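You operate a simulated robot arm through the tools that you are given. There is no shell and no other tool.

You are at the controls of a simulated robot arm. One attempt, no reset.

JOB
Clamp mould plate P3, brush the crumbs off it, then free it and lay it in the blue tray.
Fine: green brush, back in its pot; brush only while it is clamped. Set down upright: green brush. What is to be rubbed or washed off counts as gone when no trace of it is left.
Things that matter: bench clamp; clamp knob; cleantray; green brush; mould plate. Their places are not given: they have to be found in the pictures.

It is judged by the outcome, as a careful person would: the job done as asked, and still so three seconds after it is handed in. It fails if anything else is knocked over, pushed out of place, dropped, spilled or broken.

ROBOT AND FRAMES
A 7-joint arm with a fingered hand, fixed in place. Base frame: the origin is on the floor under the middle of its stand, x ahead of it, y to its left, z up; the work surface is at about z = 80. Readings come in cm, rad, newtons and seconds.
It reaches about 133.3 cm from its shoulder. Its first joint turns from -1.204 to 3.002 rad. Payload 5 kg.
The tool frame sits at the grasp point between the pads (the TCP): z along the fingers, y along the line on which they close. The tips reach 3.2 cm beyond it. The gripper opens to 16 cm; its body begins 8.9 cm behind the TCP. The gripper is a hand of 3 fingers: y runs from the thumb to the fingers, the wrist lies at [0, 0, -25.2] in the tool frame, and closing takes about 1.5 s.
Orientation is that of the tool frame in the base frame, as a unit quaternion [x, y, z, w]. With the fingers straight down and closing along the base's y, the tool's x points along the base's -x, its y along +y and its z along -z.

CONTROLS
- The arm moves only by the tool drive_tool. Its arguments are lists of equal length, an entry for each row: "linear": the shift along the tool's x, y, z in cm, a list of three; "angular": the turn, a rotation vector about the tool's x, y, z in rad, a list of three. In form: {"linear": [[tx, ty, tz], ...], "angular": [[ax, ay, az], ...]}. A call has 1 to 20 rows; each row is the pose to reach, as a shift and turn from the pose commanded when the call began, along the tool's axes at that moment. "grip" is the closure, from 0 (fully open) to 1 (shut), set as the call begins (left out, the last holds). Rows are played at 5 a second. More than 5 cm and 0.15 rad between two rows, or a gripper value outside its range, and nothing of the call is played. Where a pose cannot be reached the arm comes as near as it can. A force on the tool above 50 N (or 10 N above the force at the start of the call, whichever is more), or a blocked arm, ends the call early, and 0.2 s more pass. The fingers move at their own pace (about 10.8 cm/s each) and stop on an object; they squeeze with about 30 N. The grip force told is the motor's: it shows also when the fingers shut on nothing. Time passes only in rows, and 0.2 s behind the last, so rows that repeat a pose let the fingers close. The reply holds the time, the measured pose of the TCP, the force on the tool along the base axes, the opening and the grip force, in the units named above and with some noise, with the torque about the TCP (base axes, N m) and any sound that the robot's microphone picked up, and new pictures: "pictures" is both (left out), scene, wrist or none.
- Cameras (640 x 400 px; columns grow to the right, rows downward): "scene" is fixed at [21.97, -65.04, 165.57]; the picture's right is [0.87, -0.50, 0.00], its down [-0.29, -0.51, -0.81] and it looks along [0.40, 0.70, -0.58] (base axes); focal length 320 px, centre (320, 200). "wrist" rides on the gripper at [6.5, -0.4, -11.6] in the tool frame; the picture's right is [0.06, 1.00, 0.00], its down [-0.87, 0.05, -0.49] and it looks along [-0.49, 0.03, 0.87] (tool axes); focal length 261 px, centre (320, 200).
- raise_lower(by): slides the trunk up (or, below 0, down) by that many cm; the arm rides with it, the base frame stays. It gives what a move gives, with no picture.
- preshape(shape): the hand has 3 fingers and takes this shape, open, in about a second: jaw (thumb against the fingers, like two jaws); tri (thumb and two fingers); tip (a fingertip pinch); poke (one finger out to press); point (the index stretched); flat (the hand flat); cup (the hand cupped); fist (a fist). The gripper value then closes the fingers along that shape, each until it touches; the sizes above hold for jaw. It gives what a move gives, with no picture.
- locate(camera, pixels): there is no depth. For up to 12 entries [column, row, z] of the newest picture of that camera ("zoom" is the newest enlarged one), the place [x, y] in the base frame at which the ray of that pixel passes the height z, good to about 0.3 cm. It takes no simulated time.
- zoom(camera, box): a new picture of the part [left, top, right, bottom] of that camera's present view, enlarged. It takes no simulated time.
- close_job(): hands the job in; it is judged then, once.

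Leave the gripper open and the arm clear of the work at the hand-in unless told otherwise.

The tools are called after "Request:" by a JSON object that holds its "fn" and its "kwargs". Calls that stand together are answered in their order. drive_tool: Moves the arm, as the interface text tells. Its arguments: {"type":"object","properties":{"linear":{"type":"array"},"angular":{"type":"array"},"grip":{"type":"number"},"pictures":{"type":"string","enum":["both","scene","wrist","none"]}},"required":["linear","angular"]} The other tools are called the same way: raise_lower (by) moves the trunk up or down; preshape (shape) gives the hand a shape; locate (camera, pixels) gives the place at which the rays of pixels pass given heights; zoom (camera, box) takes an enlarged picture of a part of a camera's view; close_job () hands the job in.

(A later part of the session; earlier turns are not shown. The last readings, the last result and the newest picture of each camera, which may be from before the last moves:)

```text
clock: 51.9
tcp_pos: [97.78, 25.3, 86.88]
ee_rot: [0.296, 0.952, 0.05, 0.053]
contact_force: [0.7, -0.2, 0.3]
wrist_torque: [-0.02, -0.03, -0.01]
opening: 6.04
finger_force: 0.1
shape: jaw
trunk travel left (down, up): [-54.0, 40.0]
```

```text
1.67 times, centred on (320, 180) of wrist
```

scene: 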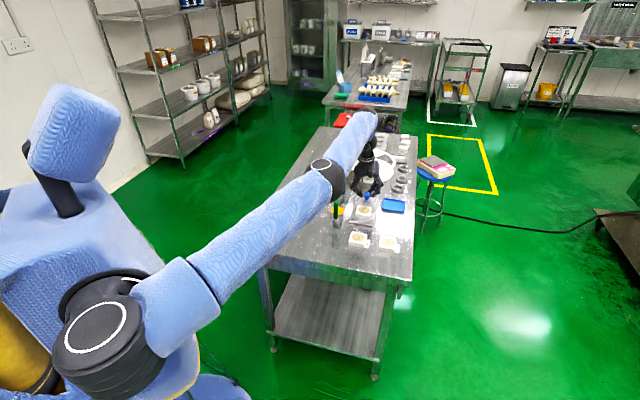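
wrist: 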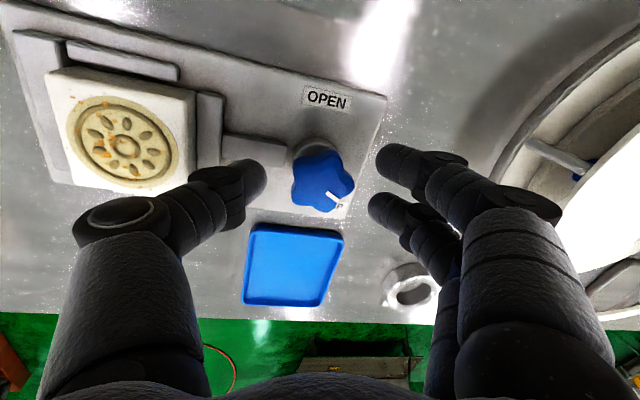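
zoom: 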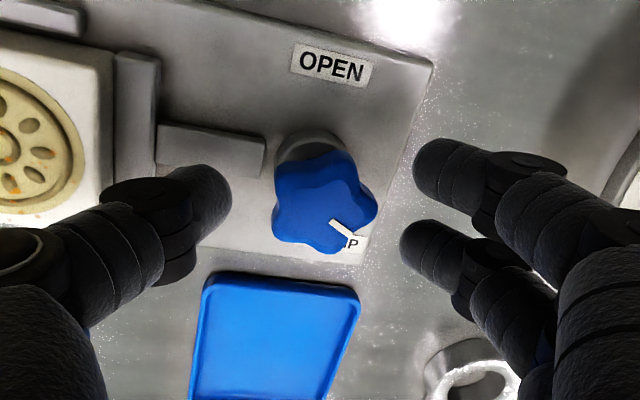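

Request:
{"fn": "zoom", "kwargs": {"camera": "wrist", "box": [270, 130, 370, 220]}}

```text
4.44 times, centred on (320, 175) of wrist
```

zoom: 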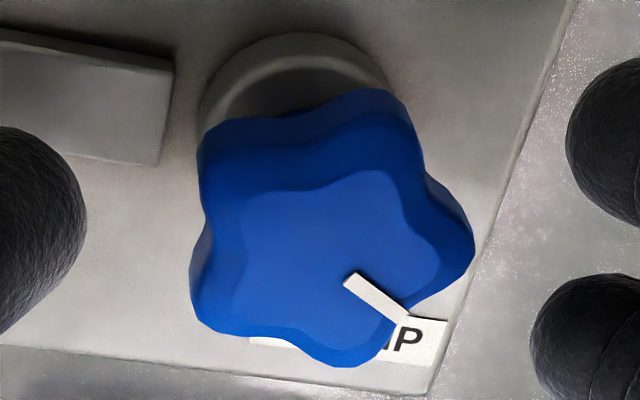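

The valley faces the thumb within a few degrees. I'll close on the knob and check the side force.

Request:
{"fn": "drive_tool", "kwargs": {"linear": [[0, 0, 0], [0, 0, 0], [0, 0, 0], [0, 0, 0], [0, 0, 0], [0, 0, 0]], "angular": [[0, 0, 0], [0, 0, 0], [0, 0, 0], [0, 0, 0], [0, 0, 0], [0, 0, 0]], "grip": 1.0, "pictures": "wrist"}}

Request:
{"fn": "zoom", "kwargs": {"camera": "wrist", "box": [190, 60, 450, 300]}}

```text
clock: 53.3
tcp_pos: [97.68, 25.51, 86.88]
ee_rot: [0.297, 0.952, 0.05, 0.052]
contact_force: [-0.8, -0.5, -2.8]
wrist_torque: [-0.07, 0.05, -0.03]
opening: 2.6
finger_force: 30.0
shape: jaw
trunk travel left (down, up): [-54.0, 40.0]
```

wrist: 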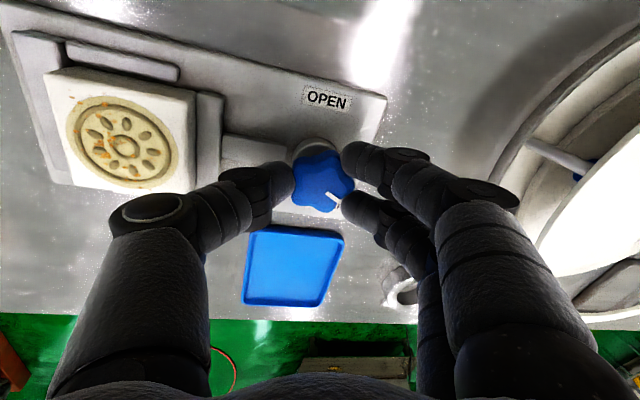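

```text
1.67 times, centred on (320, 180) of wrist
```

zoom: 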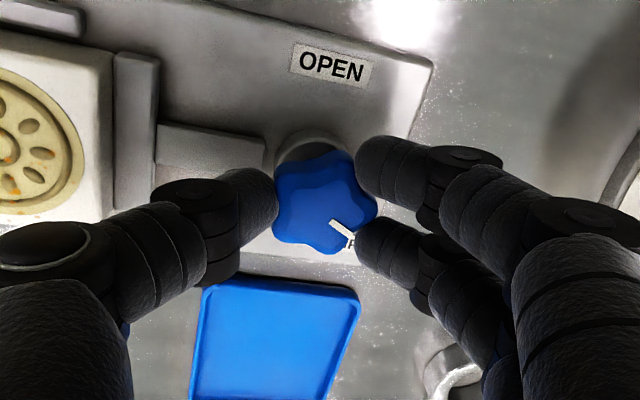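

A clean grip with little side load. I'll turn clockwise another 0.4 rad and watch the torque.

Request:
{"fn": "drive_tool", "kwargs": {"linear": [[0, 0, 0], [0, 0, 0], [0, 0, 0], [0, 0, 0], [0, 0, 0]], "angular": [[0, 0, 0.1], [0, 0, 0.2], [0, 0, 0.3], [0, 0, 0.4], [0, 0, 0.4]], "pictures": "wrist"}}

Request:
{"fn": "zoom", "kwargs": {"camera": "wrist", "box": [150, 40, 440, 260]}}

```text
clock: 54.5
tcp_pos: [97.6, 25.57, 86.78]
ee_rot: [0.479, 0.875, 0.06, 0.042]
contact_force: [-11.6, 18.3, -4.4]
wrist_torque: [0.13, 0.23, 0.6]
opening: 2.5
finger_force: 29.5
shape: jaw
trunk travel left (down, up): [-54.0, 40.0]
```

wrist: 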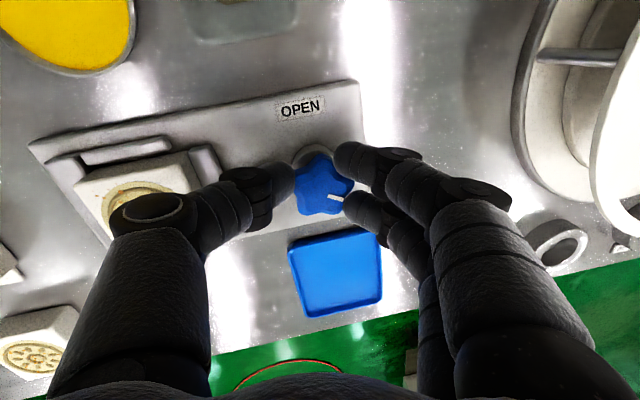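

```text
1.82 times, centred on (295, 150) of wrist
```

zoom: 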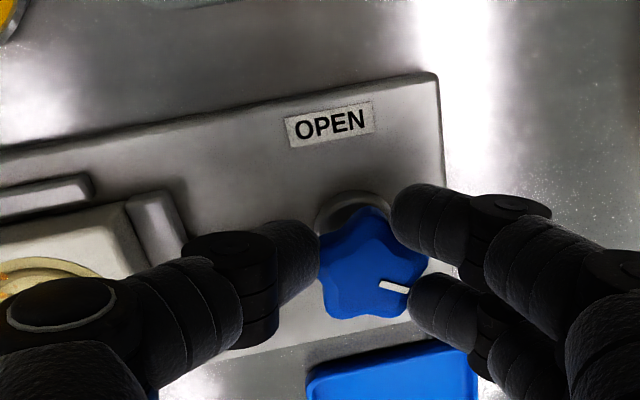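

Resistance has risen sharply (0.6 N·m) and the hand is slipping on the knob, so it is probably tight. I'll look closely from the scene camera before going on.

Request:
{"fn": "zoom", "kwargs": {"camera": "scene", "box": [350, 190, 385, 225]}}

Request:
{"fn": "zoom", "kwargs": {"camera": "wrist", "box": [20, 120, 240, 260]}}

```text
11.43 times, centred on (368, 208) of scene
```

zoom: 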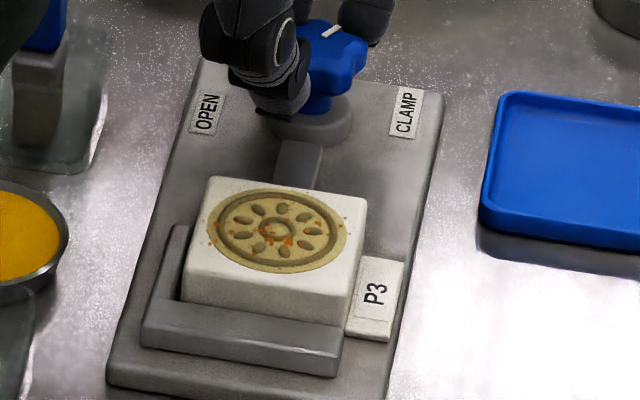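

```text
2.86 times, centred on (130, 190) of wrist
```

zoom: 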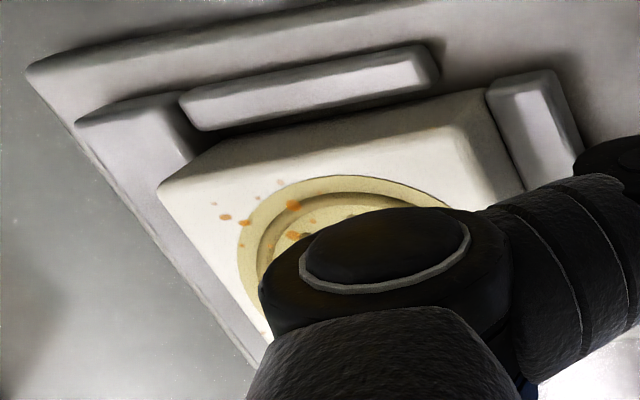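

The plate is against the fixed jaw. I'll release the knob and rise to inspect both jaw contacts and the pointer.

Request:
{"fn": "drive_tool", "kwargs": {"linear": [[0, 0, 0], [0, 0, 0], [0, 0, 0], [0, 0, -1], [0, 0, -4], [0, 0, -8], [0, 0, -11], [0, 0, -11]], "angular": [[0, 0, 0], [0, 0, 0], [0, 0, 0], [0, 0, 0], [0, 0, 0], [0, 0, 0], [0, 0, 0], [0, 0, 0]], "grip": 0.62}}

Request:
{"fn": "zoom", "kwargs": {"camera": "wrist", "box": [60, 20, 380, 220]}}

Request:
{"fn": "zoom", "kwargs": {"camera": "scene", "box": [350, 188, 385, 223]}}

```text
clock: 56.3
tcp_pos: [96.37, 24.6, 97.7]
ee_rot: [0.48, 0.874, 0.06, 0.042]
contact_force: [0.5, 0.3, 0.4]
wrist_torque: [-0.02, 0.01, 0.0]
opening: 6.01
finger_force: 0.0
shape: jaw
trunk travel left (down, up): [-54.0, 40.0]
```

scene: 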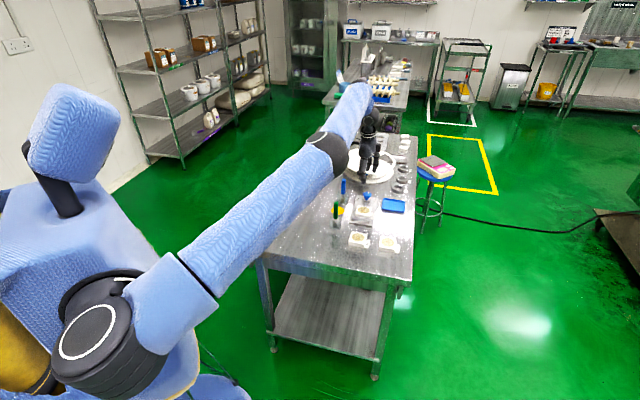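
wrist: 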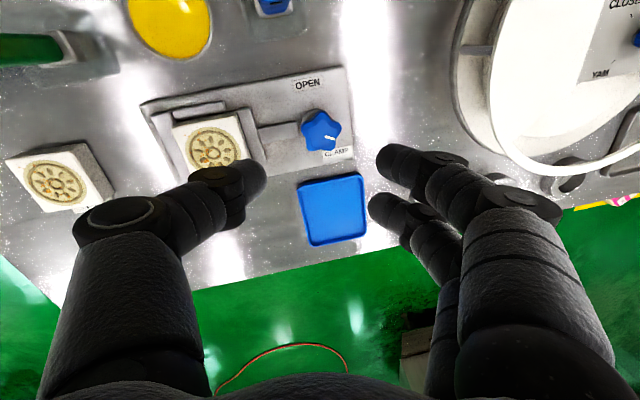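

```text
2.00 times, centred on (220, 120) of wrist
```

zoom: 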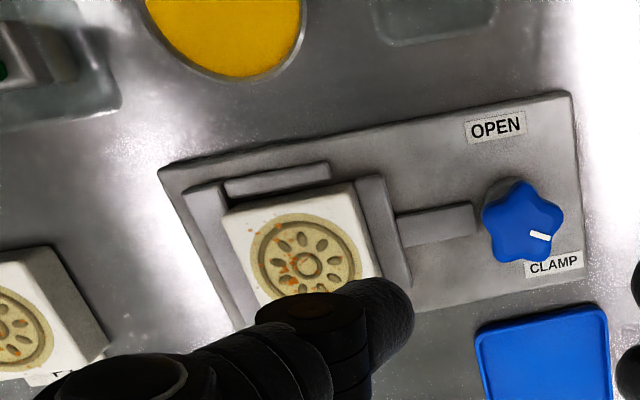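

```text
11.43 times, centred on (368, 206) of scene
```

zoom: 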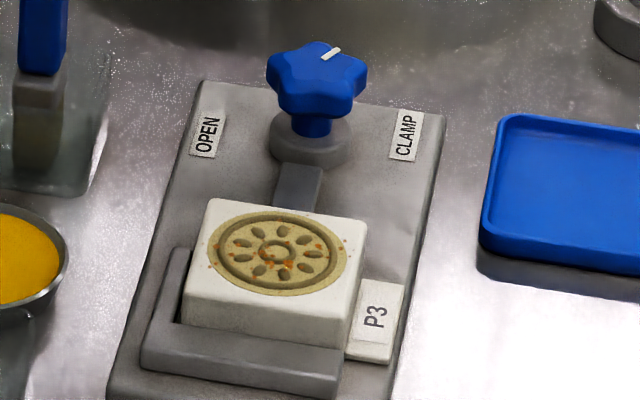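

From above, the plate is now tight between both jaws. The pointer sits about 115–120° from OPEN, short of the CLAMP label by about 30°, with strong resistance. To make sure it's firm I'll regrip, centred on the refined axis, and apply one more controlled tightening turn about the true vertical axis.

Request:
{"fn": "drive_tool", "kwargs": {"linear": [[0, 0, 0], [0, 0, 0], [0, 0.1, 0], [0, 0.17, 3], [0, 0.17, 6], [0, 0.17, 9], [0, 0.17, 11], [0, 0.17, 11]], "angular": [[0, 0, -0.1], [0, 0, -0.2], [0, 0, -0.304], [0, 0, -0.304], [0, 0, -0.304], [0, 0, -0.304], [0, 0, -0.304], [0, 0, -0.304]], "pictures": "wrist"}}

Request:
{"fn": "zoom", "kwargs": {"camera": "wrist", "box": [220, 100, 440, 260]}}

```text
clock: 58.1
tcp_pos: [97.87, 25.52, 86.95]
ee_rot: [0.342, 0.937, 0.053, 0.05]
contact_force: [0.3, -0.5, -0.7]
wrist_torque: [-0.01, 0.0, 0.02]
opening: 6.03
finger_force: 0.0
shape: jaw
trunk travel left (down, up): [-54.0, 40.0]
```

wrist: 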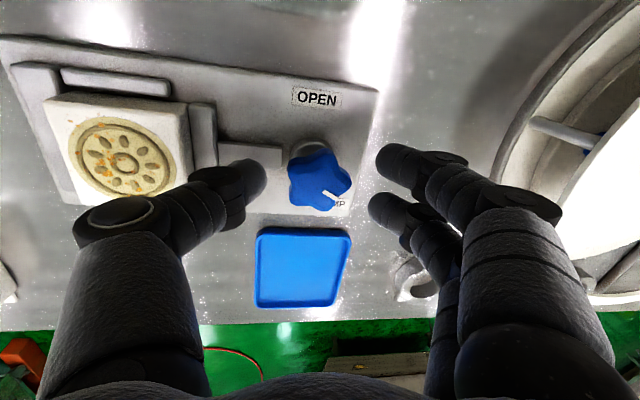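

```text
2.50 times, centred on (330, 180) of wrist
```

zoom: 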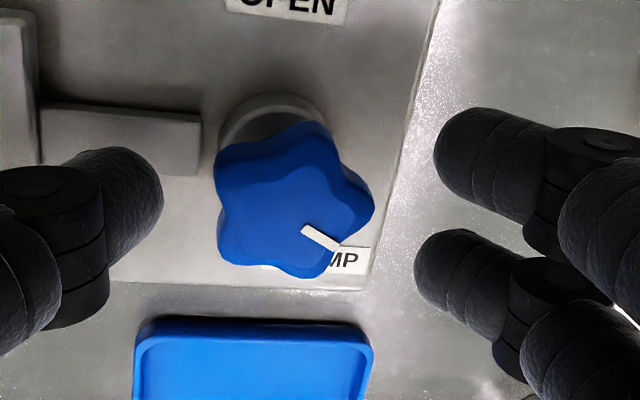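

It's aligned with the valley again. I'll close on the knob.

Request:
{"fn": "drive_tool", "kwargs": {"linear": [[0, 0, 0], [0, 0, 0], [0, 0, 0], [0, 0, 0], [0, 0, 0], [0, 0, 0]], "angular": [[0, 0, 0], [0, 0, 0], [0, 0, 0], [0, 0, 0], [0, 0, 0], [0, 0, 0]], "grip": 1.0, "pictures": "wrist"}}

Request:
{"fn": "zoom", "kwargs": {"camera": "wrist", "box": [220, 100, 440, 260]}}

```text
clock: 59.5
tcp_pos: [97.99, 25.54, 86.84]
ee_rot: [0.342, 0.937, 0.053, 0.05]
contact_force: [-0.1, -0.2, -3.7]
wrist_torque: [-0.06, 0.1, 0.03]
opening: 2.58
finger_force: 29.7
shape: jaw
trunk travel left (down, up): [-54.0, 40.0]
```

wrist: 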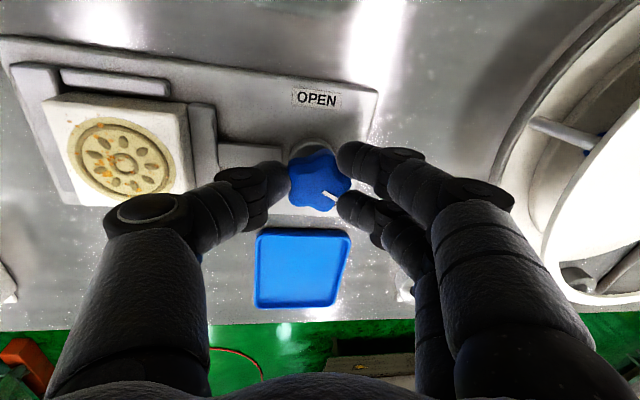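

```text
2.50 times, centred on (330, 180) of wrist
```

zoom: 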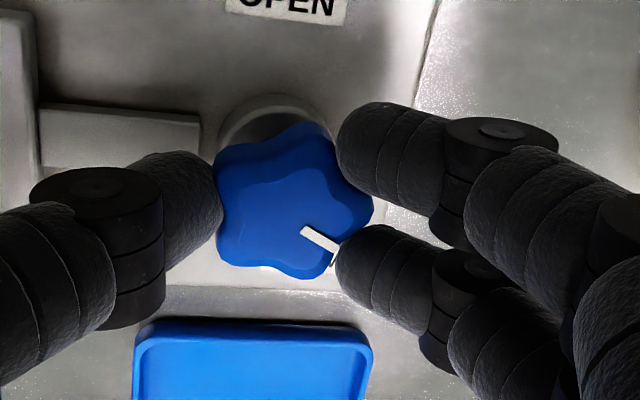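

Now a controlled clockwise turn of 0.3 rad about the vertical axis.

Request:
{"fn": "drive_tool", "kwargs": {"linear": [[0.03, 0.02, 0], [0.06, 0.04, 0], [0.09, 0.055, 0], [0.09, 0.055, 0]], "angular": [[0.0058, -0.0134, 0.099], [0.0115, -0.0267, 0.198], [0.0173, -0.04, 0.297], [0.0173, -0.04, 0.297]], "pictures": "wrist"}}

Request:
{"fn": "zoom", "kwargs": {"camera": "wrist", "box": [220, 100, 440, 260]}}

```text
clock: 60.5
tcp_pos: [97.94, 25.87, 86.77]
ee_rot: [0.478, 0.875, 0.046, 0.057]
contact_force: [-5.5, 10.4, -1.7]
wrist_torque: [0.08, 0.13, 0.5]
opening: 2.5
finger_force: 30.2
shape: jaw
trunk travel left (down, up): [-54.0, 40.0]
```

wrist: 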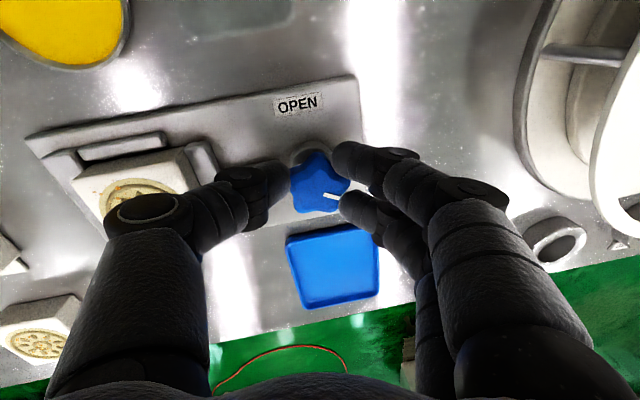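

```text
2.50 times, centred on (330, 180) of wrist
```

zoom: 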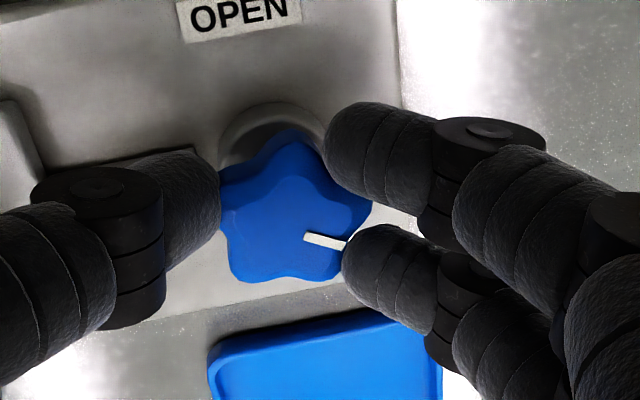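

The knob doesn't move any further: the hand turned 17° while the mark slipped back by the same amount, at 0.5 N·m. So it's firmly against its stop with both jaws on the plate. I'll release the knob and rise clear.

Request:
{"fn": "drive_tool", "kwargs": {"linear": [[0, 0, 0], [0, 0, 0], [0, 0, 0], [0, 0, -1], [0, 0, -4], [0, 0, -8], [0, 0, -12], [0, 0, -12]], "angular": [[0, 0, 0], [0, 0, 0], [0, 0, 0], [0, 0, 0], [0, 0, 0], [0, 0, 0], [0, 0, 0], [0, 0, 0]], "grip": 0.62}}

Request:
{"fn": "zoom", "kwargs": {"camera": "wrist", "box": [120, 50, 380, 210]}}

Request:
{"fn": "zoom", "kwargs": {"camera": "scene", "box": [350, 188, 385, 223]}}

```text
clock: 62.3
tcp_pos: [96.19, 25.25, 98.73]
ee_rot: [0.478, 0.875, 0.045, 0.057]
contact_force: [0.5, 0.0, 0.5]
wrist_torque: [-0.02, 0.05, 0.0]
opening: 6.04
finger_force: 0.1
shape: jaw
trunk travel left (down, up): [-54.0, 40.0]
```

scene: 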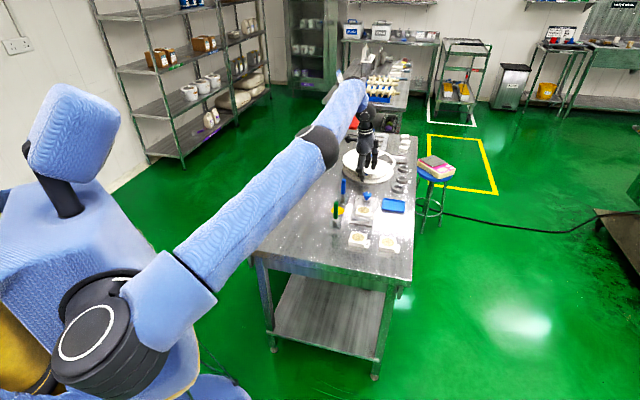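
wrist: 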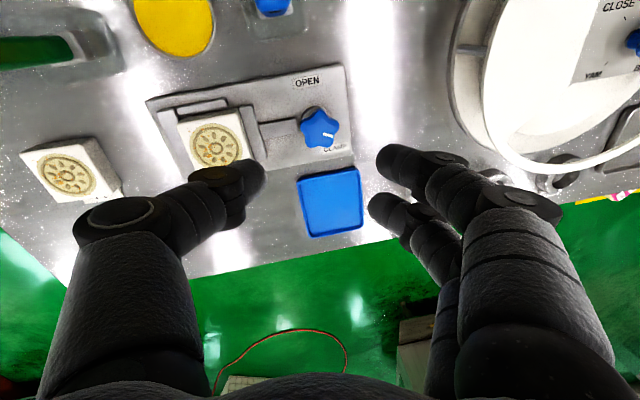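

```text
2.46 times, centred on (250, 130) of wrist
```

zoom: 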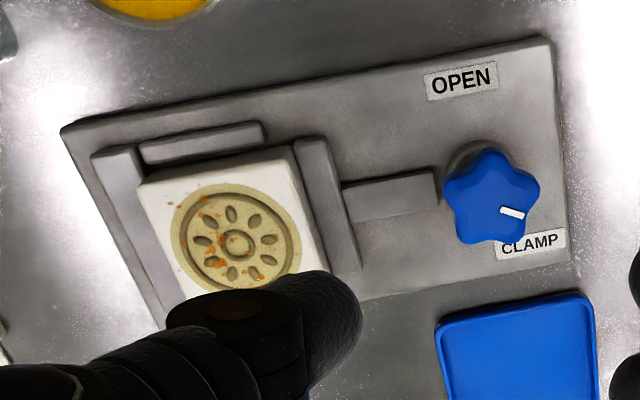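

```text
11.43 times, centred on (368, 206) of scene
```

zoom: 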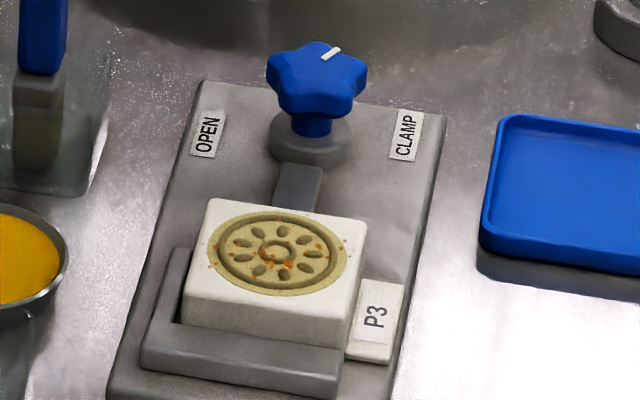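

The clamp looks closed, with both jaws touching the plate. Before brushing I'll check that it's truly held with a gentle sideways push. First I'll take the hand upright again beside the plate on the tag side, staying high.

Request:
{"fn": "drive_tool", "kwargs": {"linear": [[-0.88, -0.5, 0], [-1.77, -1.0, 0], [-2.65, -1.5, 0], [-3.54, -2.0, -0.05], [-4.42, -2.5, -0.08], [-5.3, -3.0, -0.1], [-6.2, -3.5, -0.1], [-7.1, -4.05, -0.12], [-7.96, -4.55, -0.15], [-8.85, -5.05, -0.18], [-9.7, -5.55, -0.2], [-10.6, -6.05, -0.22], [-11.5, -6.57, -0.23], [-11.5, -6.57, -0.23]], "angular": [[0.0035, 0.0123, -0.1371], [0.007, 0.0247, -0.2742], [0.0105, 0.037, -0.4112], [0.014, 0.0494, -0.5483], [0.0175, 0.0617, -0.6854], [0.021, 0.074, -0.8225], [0.0245, 0.0864, -0.9595], [0.028, 0.0987, -1.0966], [0.0315, 0.111, -1.2337], [0.035, 0.1234, -1.3708], [0.0385, 0.1357, -1.5078], [0.042, 0.1481, -1.6449], [0.0455, 0.1604, -1.782], [0.0455, 0.1604, -1.782]], "grip": 1.0}}

Request:
{"fn": "zoom", "kwargs": {"camera": "wrist", "box": [250, 60, 430, 260]}}

```text
clock: 65.3
tcp_pos: [96.83, 12.07, 98.72]
ee_rot: [-0.384, 0.923, 0.0, 0.0]
contact_force: [-0.4, 1.1, 0.7]
wrist_torque: [0.01, 0.01, 0.0]
opening: 0.0
finger_force: 30.2
shape: jaw
trunk travel left (down, up): [-54.0, 40.0]
```

scene: 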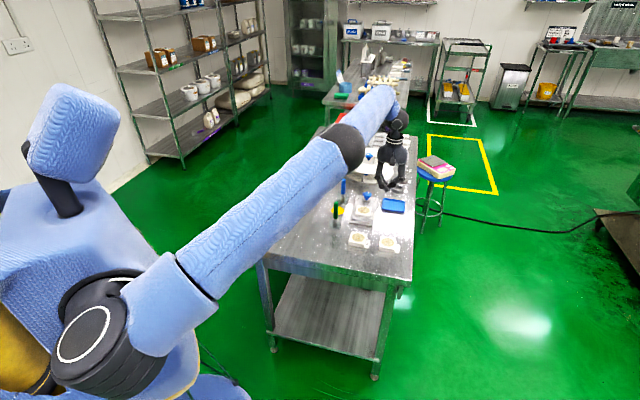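
wrist: 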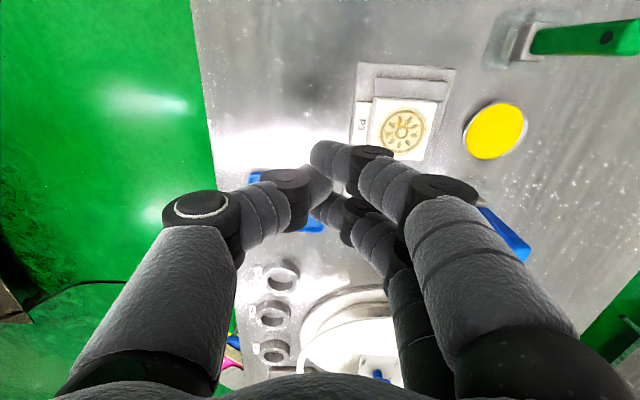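

```text
2.00 times, centred on (340, 160) of wrist
```

zoom: 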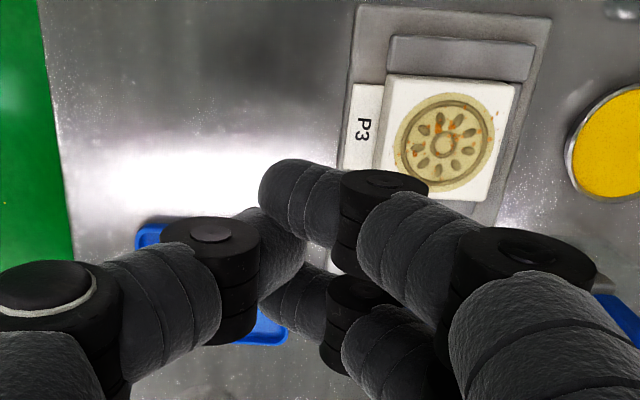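

The hand is upright at (96.8, 12.1). I'll open to 7.5 cm, straddle the plate as I did when placing it (tips at z≈82.5, just above the rail), and then nudge sideways.

Request:
{"fn": "drive_tool", "kwargs": {"linear": [[-0.1, 2.8, 0], [-0.2, 5.6, 0], [-0.2, 8.33, 0], [-0.2, 8.33, 4], [-0.2, 8.33, 8], [-0.2, 8.33, 11], [-0.2, 8.33, 12.95], [-0.2, 8.33, 12.95]], "angular": [[0, 0, 0], [0, 0, 0], [0, 0, 0], [0, 0, 0], [0, 0, 0], [0, 0, 0], [0, 0, 0], [0, 0, 0]], "grip": 0.53, "pictures": "wrist"}}

Request:
{"fn": "zoom", "kwargs": {"camera": "wrist", "box": [220, 50, 440, 240]}}

```text
clock: 67.1
tcp_pos: [91.09, 17.94, 85.85]
ee_rot: [-0.383, 0.924, 0.0, 0.0]
contact_force: [0.0, 0.1, -0.1]
wrist_torque: [0.0, 0.02, 0.0]
opening: 7.51
finger_force: 0.0
shape: jaw
trunk travel left (down, up): [-54.0, 40.0]
```

wrist: 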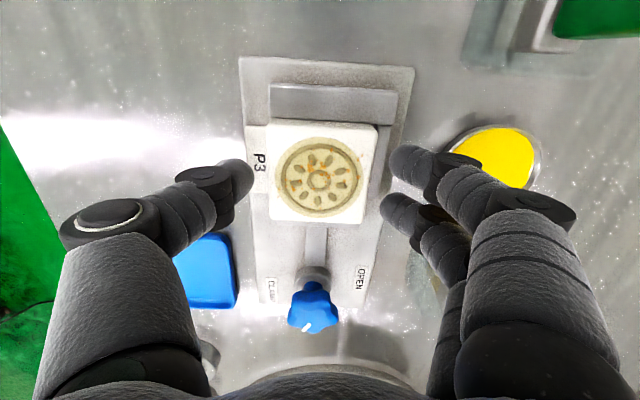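

```text
2.11 times, centred on (330, 145) of wrist
```

zoom: 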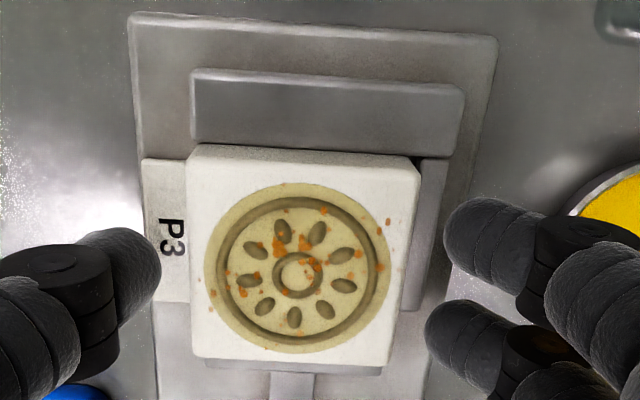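

The plate has been pushed snug against the fixed jaw. Now the gentle push test: I'll move the thumb toward the plate side in small steps and watch the force.

Request:
{"fn": "drive_tool", "kwargs": {"linear": [[0, 0.3, 0], [0, 0.55, 0], [0, 0.65, 0], [0, 0.75, 0], [0, 0.75, 0]], "angular": [[0, 0, 0], [0, 0, 0], [0, 0, 0], [0, 0, 0], [0, 0, 0]], "pictures": "none"}}

```text
clock: 68.3
tcp_pos: [90.52, 18.61, 85.98]
ee_rot: [-0.383, 0.924, 0.0, 0.0]
contact_force: [-0.3, -1.0, 0.6]
wrist_torque: [0.02, 0.02, -0.01]
opening: 7.49
finger_force: 0.1
shape: jaw
trunk travel left (down, up): [-54.0, 40.0]
```

There's no contact yet. I'll continue in 1 mm steps.

Request:
{"fn": "drive_tool", "kwargs": {"linear": [[0, 0.1, 0], [0, 0.2, 0], [0, 0.3, 0], [0, 0.3, 0]], "angular": [[0, 0, 0], [0, 0, 0], [0, 0, 0], [0, 0, 0]], "pictures": "wrist"}}

Request:
{"fn": "zoom", "kwargs": {"camera": "wrist", "box": [220, 50, 440, 240]}}

```text
clock: 69.3
tcp_pos: [90.42, 18.87, 85.88]
ee_rot: [-0.383, 0.924, 0.0, 0.0]
contact_force: [0.7, -0.9, 0.3]
wrist_torque: [-0.05, -0.02, -0.03]
opening: 7.67
finger_force: 0.1
shape: jaw
trunk travel left (down, up): [-54.0, 40.0]
```

wrist: 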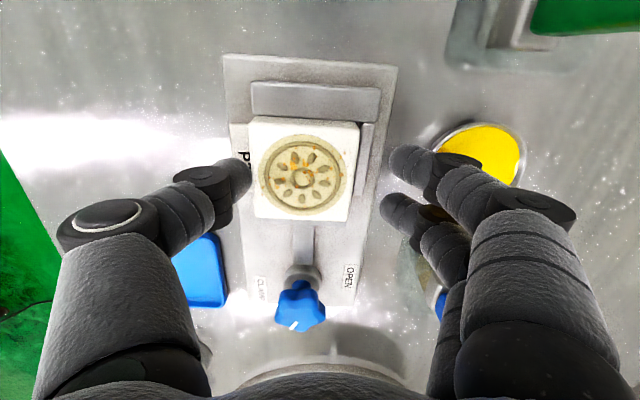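

```text
2.11 times, centred on (330, 145) of wrist
```

zoom: 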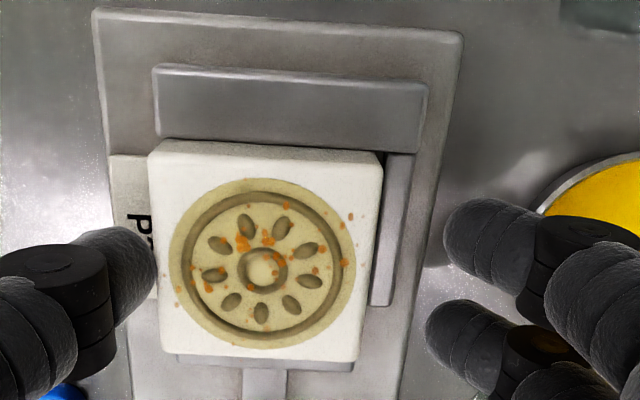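

The thumb touches but the open finger yields, so the force stays around 1 N. A better test is to grip the plate lightly where it sits, shift by 1.5 mm, and see whether it resists. I'll re-centre and close.

Request:
{"fn": "drive_tool", "kwargs": {"linear": [[0, -0.5, 0], [0, -0.95, 0], [0, -0.95, 0]], "angular": [[0, 0, 0], [0, 0, 0], [0, 0, 0]], "pictures": "none"}}

Request:
{"fn": "drive_tool", "kwargs": {"linear": [[0, 0, 0], [0, 0, 0], [0, 0, 0], [0, 0, 0], [0, 0, 0], [0, 0, 0]], "angular": [[0, 0, 0], [0, 0, 0], [0, 0, 0], [0, 0, 0], [0, 0, 0], [0, 0, 0]], "grip": 0.8, "pictures": "none"}}

Request:
{"fn": "drive_tool", "kwargs": {"linear": [[0, 0.08, 0], [0, 0.16, 0], [0, 0.16, 0]], "angular": [[0, 0, 0], [0, 0, 0], [0, 0, 0]], "pictures": "none"}}

```text
clock: 70.1
tcp_pos: [91.0, 18.16, 85.82]
ee_rot: [-0.382, 0.924, 0.0, 0.0]
contact_force: [-0.9, 0.2, -1.2]
wrist_torque: [0.01, -0.01, 0.0]
opening: 7.56
finger_force: 0.1
shape: jaw
trunk travel left (down, up): [-54.0, 40.0]
```

```text
clock: 71.5
tcp_pos: [91.03, 18.13, 85.96]
ee_rot: [-0.383, 0.924, 0.0, 0.001]
contact_force: [-0.3, -0.2, -0.3]
wrist_torque: [-0.04, -0.02, -0.01]
opening: 5.33
finger_force: 29.9
shape: jaw
trunk travel left (down, up): [-54.0, 40.0]
```

```text
clock: 72.3
tcp_pos: [90.83, 18.23, 85.9]
ee_rot: [-0.383, 0.924, 0.0, 0.001]
contact_force: [0.7, -1.9, 0.1]
wrist_torque: [-0.08, -0.07, -0.01]
opening: 5.34
finger_force: 29.6
shape: jaw
trunk travel left (down, up): [-54.0, 40.0]
```

Side compliance of the grip makes that inconclusive (about 2 N). I'll re-centre and try a tiny 1.2 mm lift instead. A clamped plate will resist, while a free one would just show its weight.

Request:
{"fn": "drive_tool", "kwargs": {"linear": [[0, -0.16, 0], [0, -0.16, -0.06], [0, -0.16, -0.12], [0, -0.16, -0.12]], "angular": [[0, 0, 0], [0, 0, 0], [0, 0, 0], [0, 0, 0]], "pictures": "none"}}

```text
clock: 73.3
tcp_pos: [91.02, 18.15, 85.96]
ee_rot: [-0.382, 0.924, 0.0, 0.001]
contact_force: [-1.8, 0.1, -2.0]
wrist_torque: [0.0, 0.05, 0.02]
opening: 5.36
finger_force: 30.1
shape: jaw
trunk travel left (down, up): [-54.0, 40.0]
```

Request:
{"fn": "drive_tool", "kwargs": {"linear": [[0, 0, -0.1], [0, 0, -0.2], [0, 0, -0.2]], "angular": [[0, 0, 0], [0, 0, 0], [0, 0, 0]]}}

Request:
{"fn": "zoom", "kwargs": {"camera": "scene", "box": [350, 195, 385, 230]}}

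Request:
{"fn": "zoom", "kwargs": {"camera": "wrist", "box": [230, 60, 420, 230]}}

```text
clock: 74.1
tcp_pos: [91.05, 18.11, 86.12]
ee_rot: [-0.383, 0.924, 0.0, 0.0]
contact_force: [-0.5, -1.0, -2.6]
wrist_torque: [-0.03, 0.0, 0.03]
opening: 5.33
finger_force: 29.3
shape: jaw
trunk travel left (down, up): [-54.0, 40.0]
```

scene: 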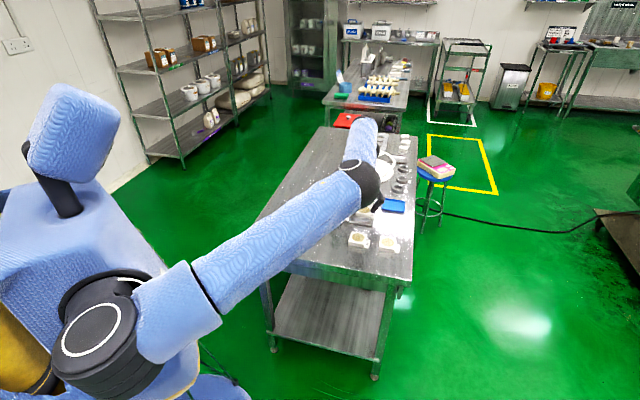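
wrist: 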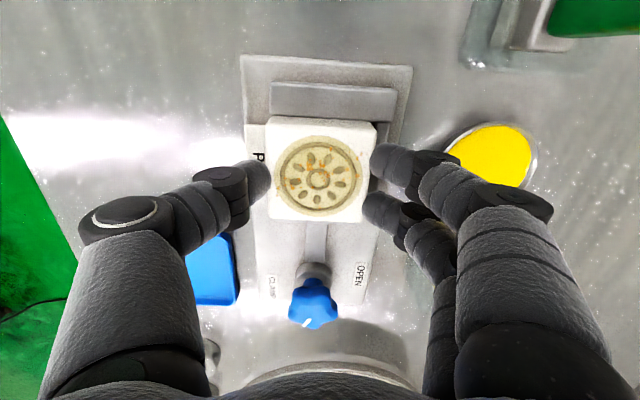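

```text
11.43 times, centred on (368, 212) of scene
```

zoom: 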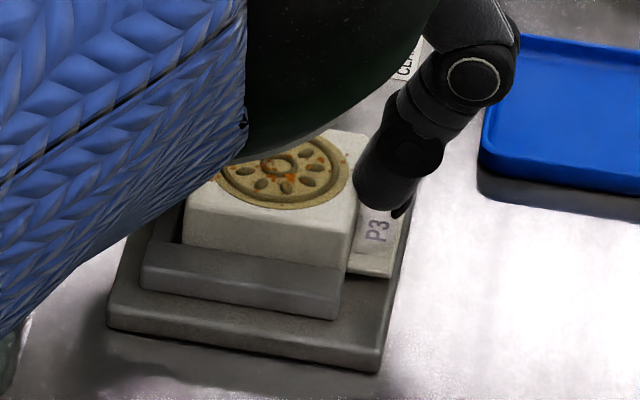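

```text
2.35 times, centred on (325, 145) of wrist
```

zoom: 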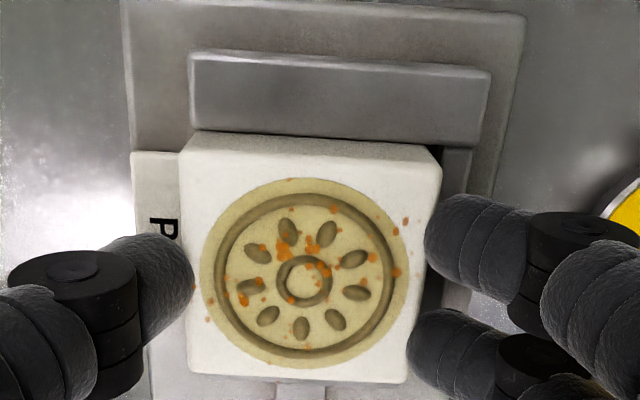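

The force is only −2.6 N after a 3 mm lift, so the plate may have lifted, which would mean it isn't truly held. I'll lower it back carefully and compare pictures.

Request:
{"fn": "drive_tool", "kwargs": {"linear": [[0, 0, 0.1], [0, 0, 0.2], [0, 0, 0.3], [0, 0, 0.34], [0, 0, 0.34]], "angular": [[0, 0, 0], [0, 0, 0], [0, 0, 0], [0, 0, 0], [0, 0, 0]]}}

Request:
{"fn": "zoom", "kwargs": {"camera": "scene", "box": [350, 195, 385, 230]}}

Request:
{"fn": "zoom", "kwargs": {"camera": "wrist", "box": [230, 60, 420, 230]}}

```text
clock: 75.3
tcp_pos: [90.97, 18.18, 85.83]
ee_rot: [-0.383, 0.924, 0.0, 0.001]
contact_force: [-0.3, -1.2, 0.5]
wrist_torque: [0.0, -0.01, 0.02]
opening: 5.34
finger_force: 29.9
shape: jaw
trunk travel left (down, up): [-54.0, 40.0]
```

scene: 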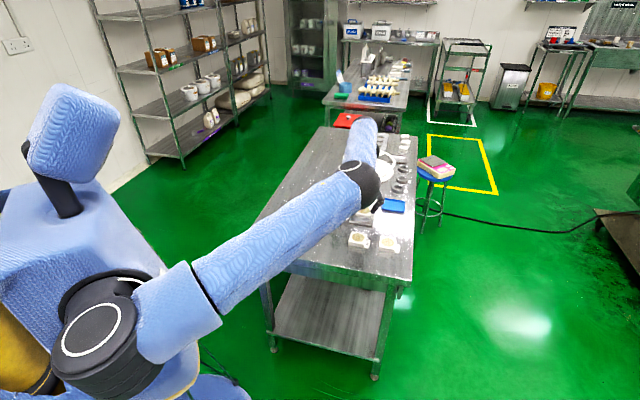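
wrist: 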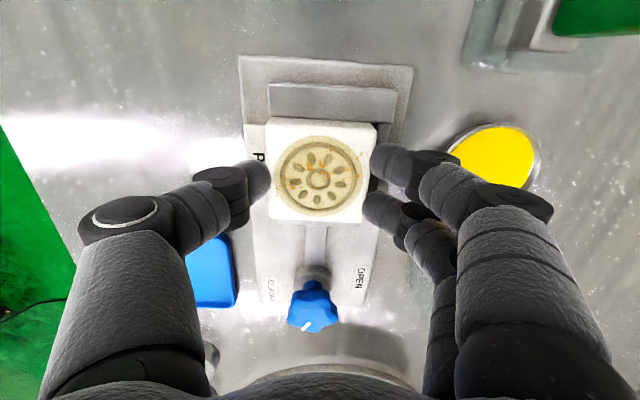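

```text
11.43 times, centred on (368, 212) of scene
```

zoom: 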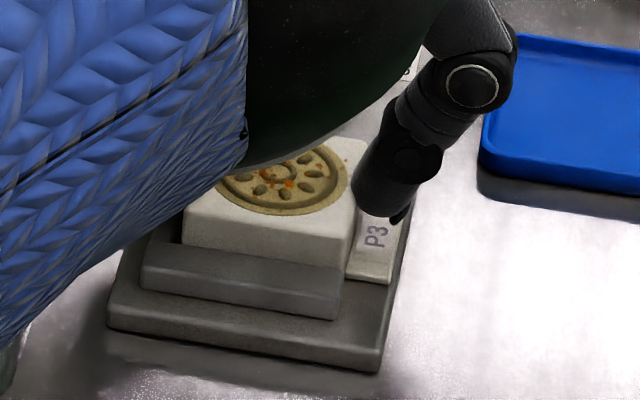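

```text
2.35 times, centred on (325, 145) of wrist
```

zoom: 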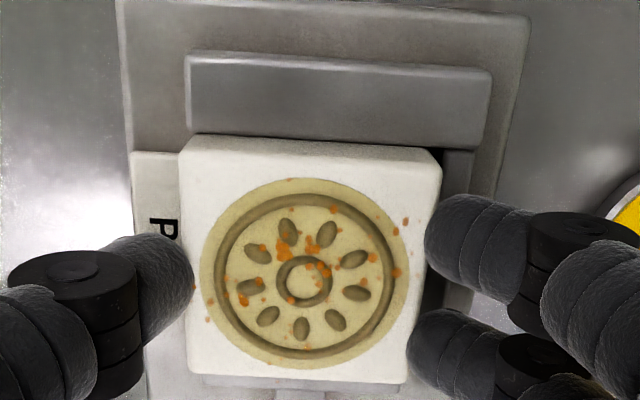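

The plate did lift about 3–4 mm with very little force, so it's only lightly touched and not truly clamped yet. From the label geometry, OPEN to CLAMP is a 150° knob turn and I'm at about 118–124°. I'll inspect the gaps at both jaws closely from here.

Request:
{"fn": "zoom", "kwargs": {"camera": "wrist", "box": [262, 80, 402, 140]}}

Request:
{"fn": "zoom", "kwargs": {"camera": "wrist", "box": [262, 195, 382, 275]}}

```text
4.57 times, centred on (332, 110) of wrist
```

zoom: 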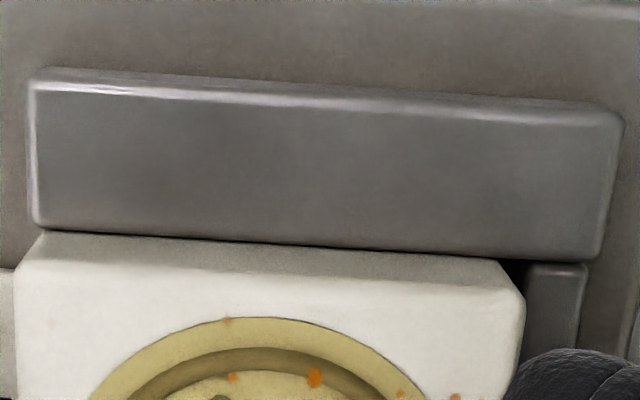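

```text
5.00 times, centred on (322, 235) of wrist
```

zoom: 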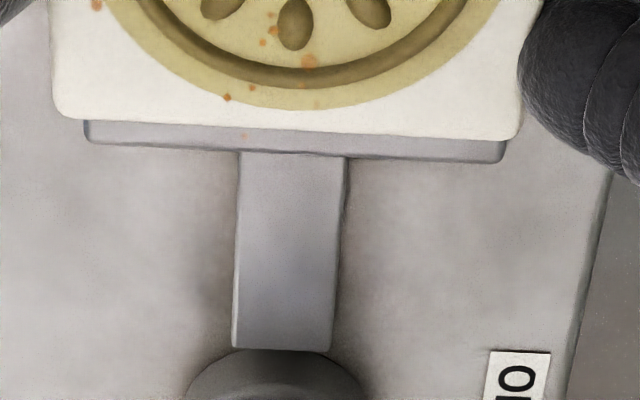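

Both jaws touch the plate, but it's held only lightly. I'll check the knob's pointer angle precisely from this upright view.

Request:
{"fn": "zoom", "kwargs": {"camera": "wrist", "box": [265, 270, 365, 340]}}

```text
5.71 times, centred on (315, 305) of wrist
```

zoom: 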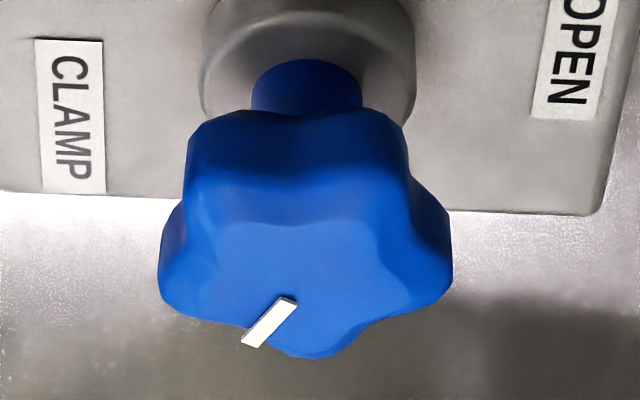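

Request:
{"fn": "locate", "kwargs": {"camera": "zoom", "pixels": [[288, 303, 85.1], [252, 343, 85.1], [305, 270, 85.1], [308, 75, 81.8], [70, 115, 81], [578, 55, 81]]}}

```text
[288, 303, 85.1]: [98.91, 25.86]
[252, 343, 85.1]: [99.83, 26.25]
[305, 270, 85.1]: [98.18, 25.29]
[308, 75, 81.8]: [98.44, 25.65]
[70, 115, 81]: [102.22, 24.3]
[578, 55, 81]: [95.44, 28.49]
```

The pointer reads about 25° (OPEN is 135°, CLAMP −15°). My lift test also seems to have loosened it slightly. The jaw touches the plate near 120° of turn, so that's where the clamping force builds. I'll release the plate, rise and re-tighten the knob firmly. No lift test after that.

Request:
{"fn": "drive_tool", "kwargs": {"linear": [[0, 0, 0], [0, 0, 0], [0, 0, 0], [0, 0, -1], [0, 0, -4], [0, 0, -8], [0, 0, -12.4], [0, 0, -12.4]], "angular": [[0, 0, 0], [0, 0, 0], [0, 0, 0], [0, 0, 0], [0, 0, 0], [0, 0, 0], [0, 0, 0], [0, 0, 0]], "grip": 0.53, "pictures": "wrist"}}

Request:
{"fn": "zoom", "kwargs": {"camera": "wrist", "box": [250, 60, 390, 260]}}

```text
clock: 77.1
tcp_pos: [91.16, 18.14, 97.89]
ee_rot: [-0.382, 0.924, 0.0, 0.0]
contact_force: [-0.5, 0.5, -0.2]
wrist_torque: [-0.02, 0.03, -0.01]
opening: 7.44
finger_force: 0.0
shape: jaw
trunk travel left (down, up): [-54.0, 40.0]
```

wrist: 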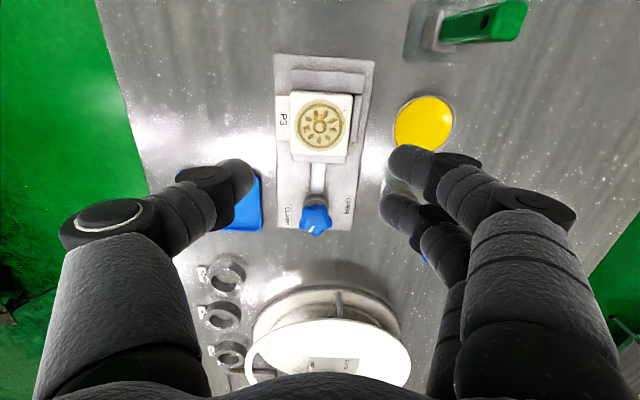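

```text
2.00 times, centred on (320, 160) of wrist
```

zoom: 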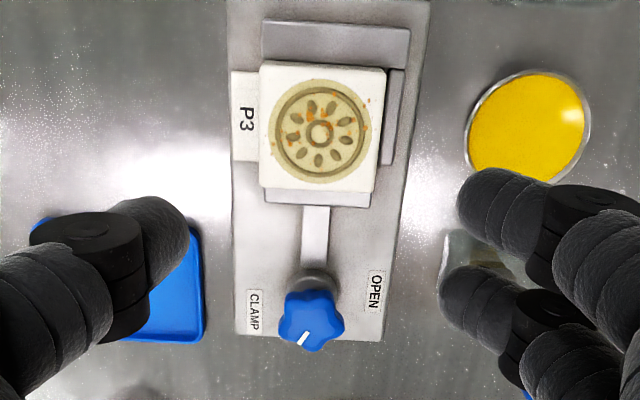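

Request:
{"fn": "zoom", "kwargs": {"camera": "wrist", "box": [280, 185, 360, 245]}}

Request:
{"fn": "locate", "kwargs": {"camera": "wrist", "pixels": [[317, 219, 85.1], [310, 226, 85.1], [315.5, 219, 85.1]]}}

```text
6.67 times, centred on (320, 215) of wrist
```

zoom: 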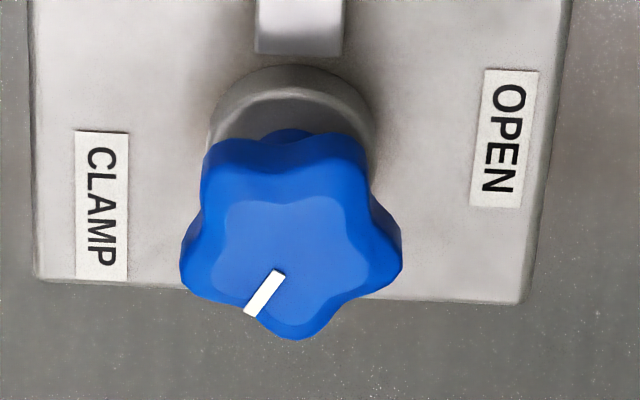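

```text
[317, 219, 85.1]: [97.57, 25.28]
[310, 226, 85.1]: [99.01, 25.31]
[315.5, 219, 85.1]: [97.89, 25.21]
```

The near-overhead view shows the pointer about 120–126° from OPEN, so it hasn't backed off. I need to know whether the stop is jaw-on-plate contact. I'll rotate the hand 90° and look along the gap between the moving jaw and the plate, staying above the brush tops.

Request:
{"fn": "drive_tool", "kwargs": {"linear": [[-0.3, 0.65, 0], [-0.6, 1.3, 0], [-0.9, 1.95, 0], [-1.2, 2.6, 0], [-1.5, 3.25, 0], [-1.8, 3.9, 0], [-2.1, 4.55, 0.5], [-2.4, 5.2, 1], [-2.7, 5.85, 1.5], [-2.9, 6.5, 2.2], [-3.1, 7.1, 2.9], [-3.1, 7.1, 2.9]], "angular": [[0, 0, 0.1428], [0, 0, 0.2856], [0, 0, 0.4284], [0, 0, 0.5712], [0, 0, 0.714], [0, 0, 0.8568], [0, 0, 0.9996], [0, 0, 1.1424], [0, 0, 1.2852], [0, 0, 1.428], [0, 0, 1.5708], [0, 0, 1.5708]], "pictures": "wrist"}}

Request:
{"fn": "zoom", "kwargs": {"camera": "wrist", "box": [220, 120, 420, 280]}}

```text
clock: 79.7
tcp_pos: [88.18, 25.32, 95.28]
ee_rot: [0.383, 0.924, 0.0, 0.0]
contact_force: [-0.6, -0.1, 0.5]
wrist_torque: [0.02, -0.04, 0.0]
opening: 7.46
finger_force: 0.1
shape: jaw
trunk travel left (down, up): [-54.0, 40.0]
```

wrist: 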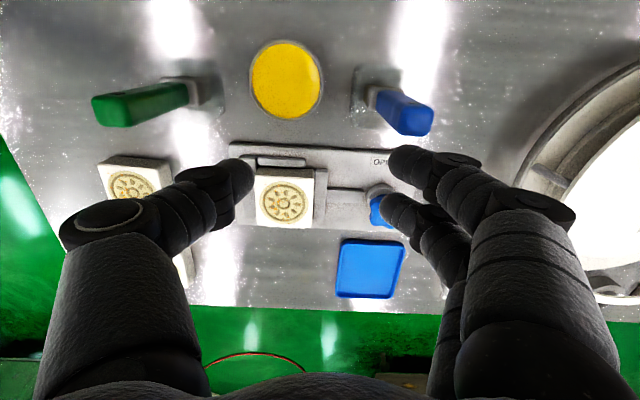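

```text
2.50 times, centred on (320, 200) of wrist
```

zoom: 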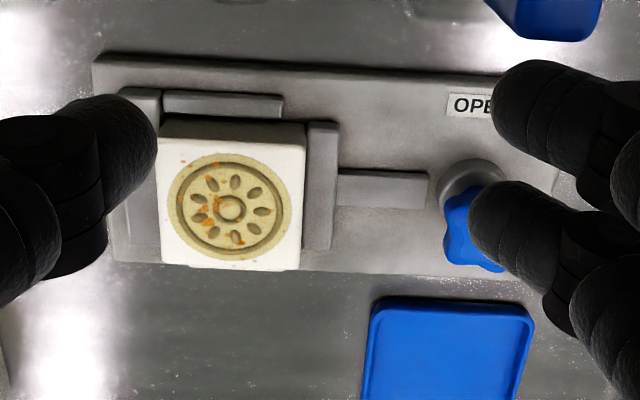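

Request:
{"fn": "zoom", "kwargs": {"camera": "wrist", "box": [290, 160, 350, 230]}}

Request:
{"fn": "zoom", "kwargs": {"camera": "wrist", "box": [245, 150, 315, 230]}}

```text
5.71 times, centred on (320, 195) of wrist
```

zoom: 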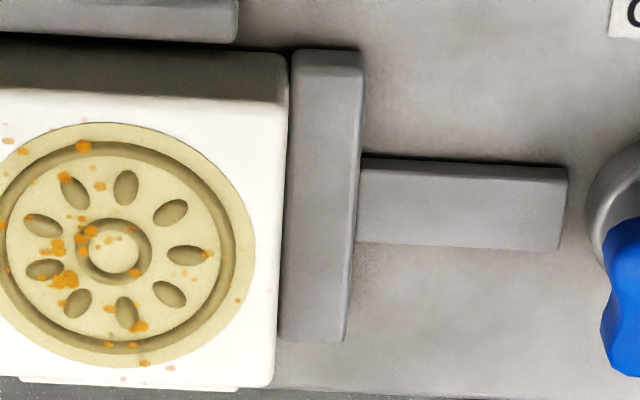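

```text
5.00 times, centred on (280, 190) of wrist
```

zoom: 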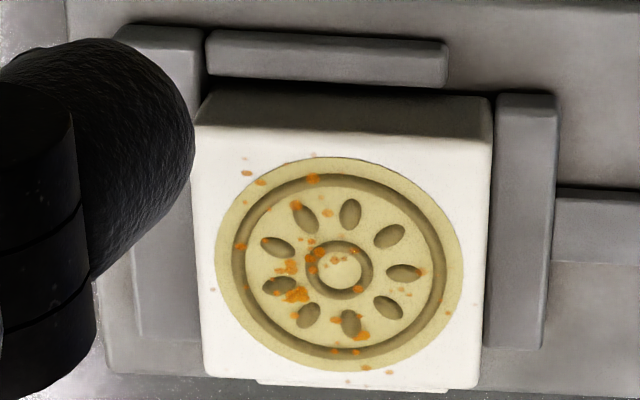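

The moving jaw touches the plate's far face with no visible gap. I'll measure the positions of both jaws and the plate faces here.

Request:
{"fn": "locate", "kwargs": {"camera": "zoom", "pixels": [[497, 95, 82.3], [558, 97, 82.3], [545, 348, 82.3], [485, 345, 82.3], [492, 140, 83.5], [480, 380, 83.5], [197, 125, 83.5], [205, 375, 83.5], [203, 40, 82.3], [203, 78, 82.3], [446, 88, 82.3], [118, 30, 82.3]]}}

```text
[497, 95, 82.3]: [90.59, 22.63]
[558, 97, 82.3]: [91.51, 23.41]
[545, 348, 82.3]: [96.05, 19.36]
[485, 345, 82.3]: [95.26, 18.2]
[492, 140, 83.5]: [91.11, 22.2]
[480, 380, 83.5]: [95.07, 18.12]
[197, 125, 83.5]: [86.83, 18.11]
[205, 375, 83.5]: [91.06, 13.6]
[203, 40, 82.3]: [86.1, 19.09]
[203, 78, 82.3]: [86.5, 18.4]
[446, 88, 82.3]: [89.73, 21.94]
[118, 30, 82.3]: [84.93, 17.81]
```

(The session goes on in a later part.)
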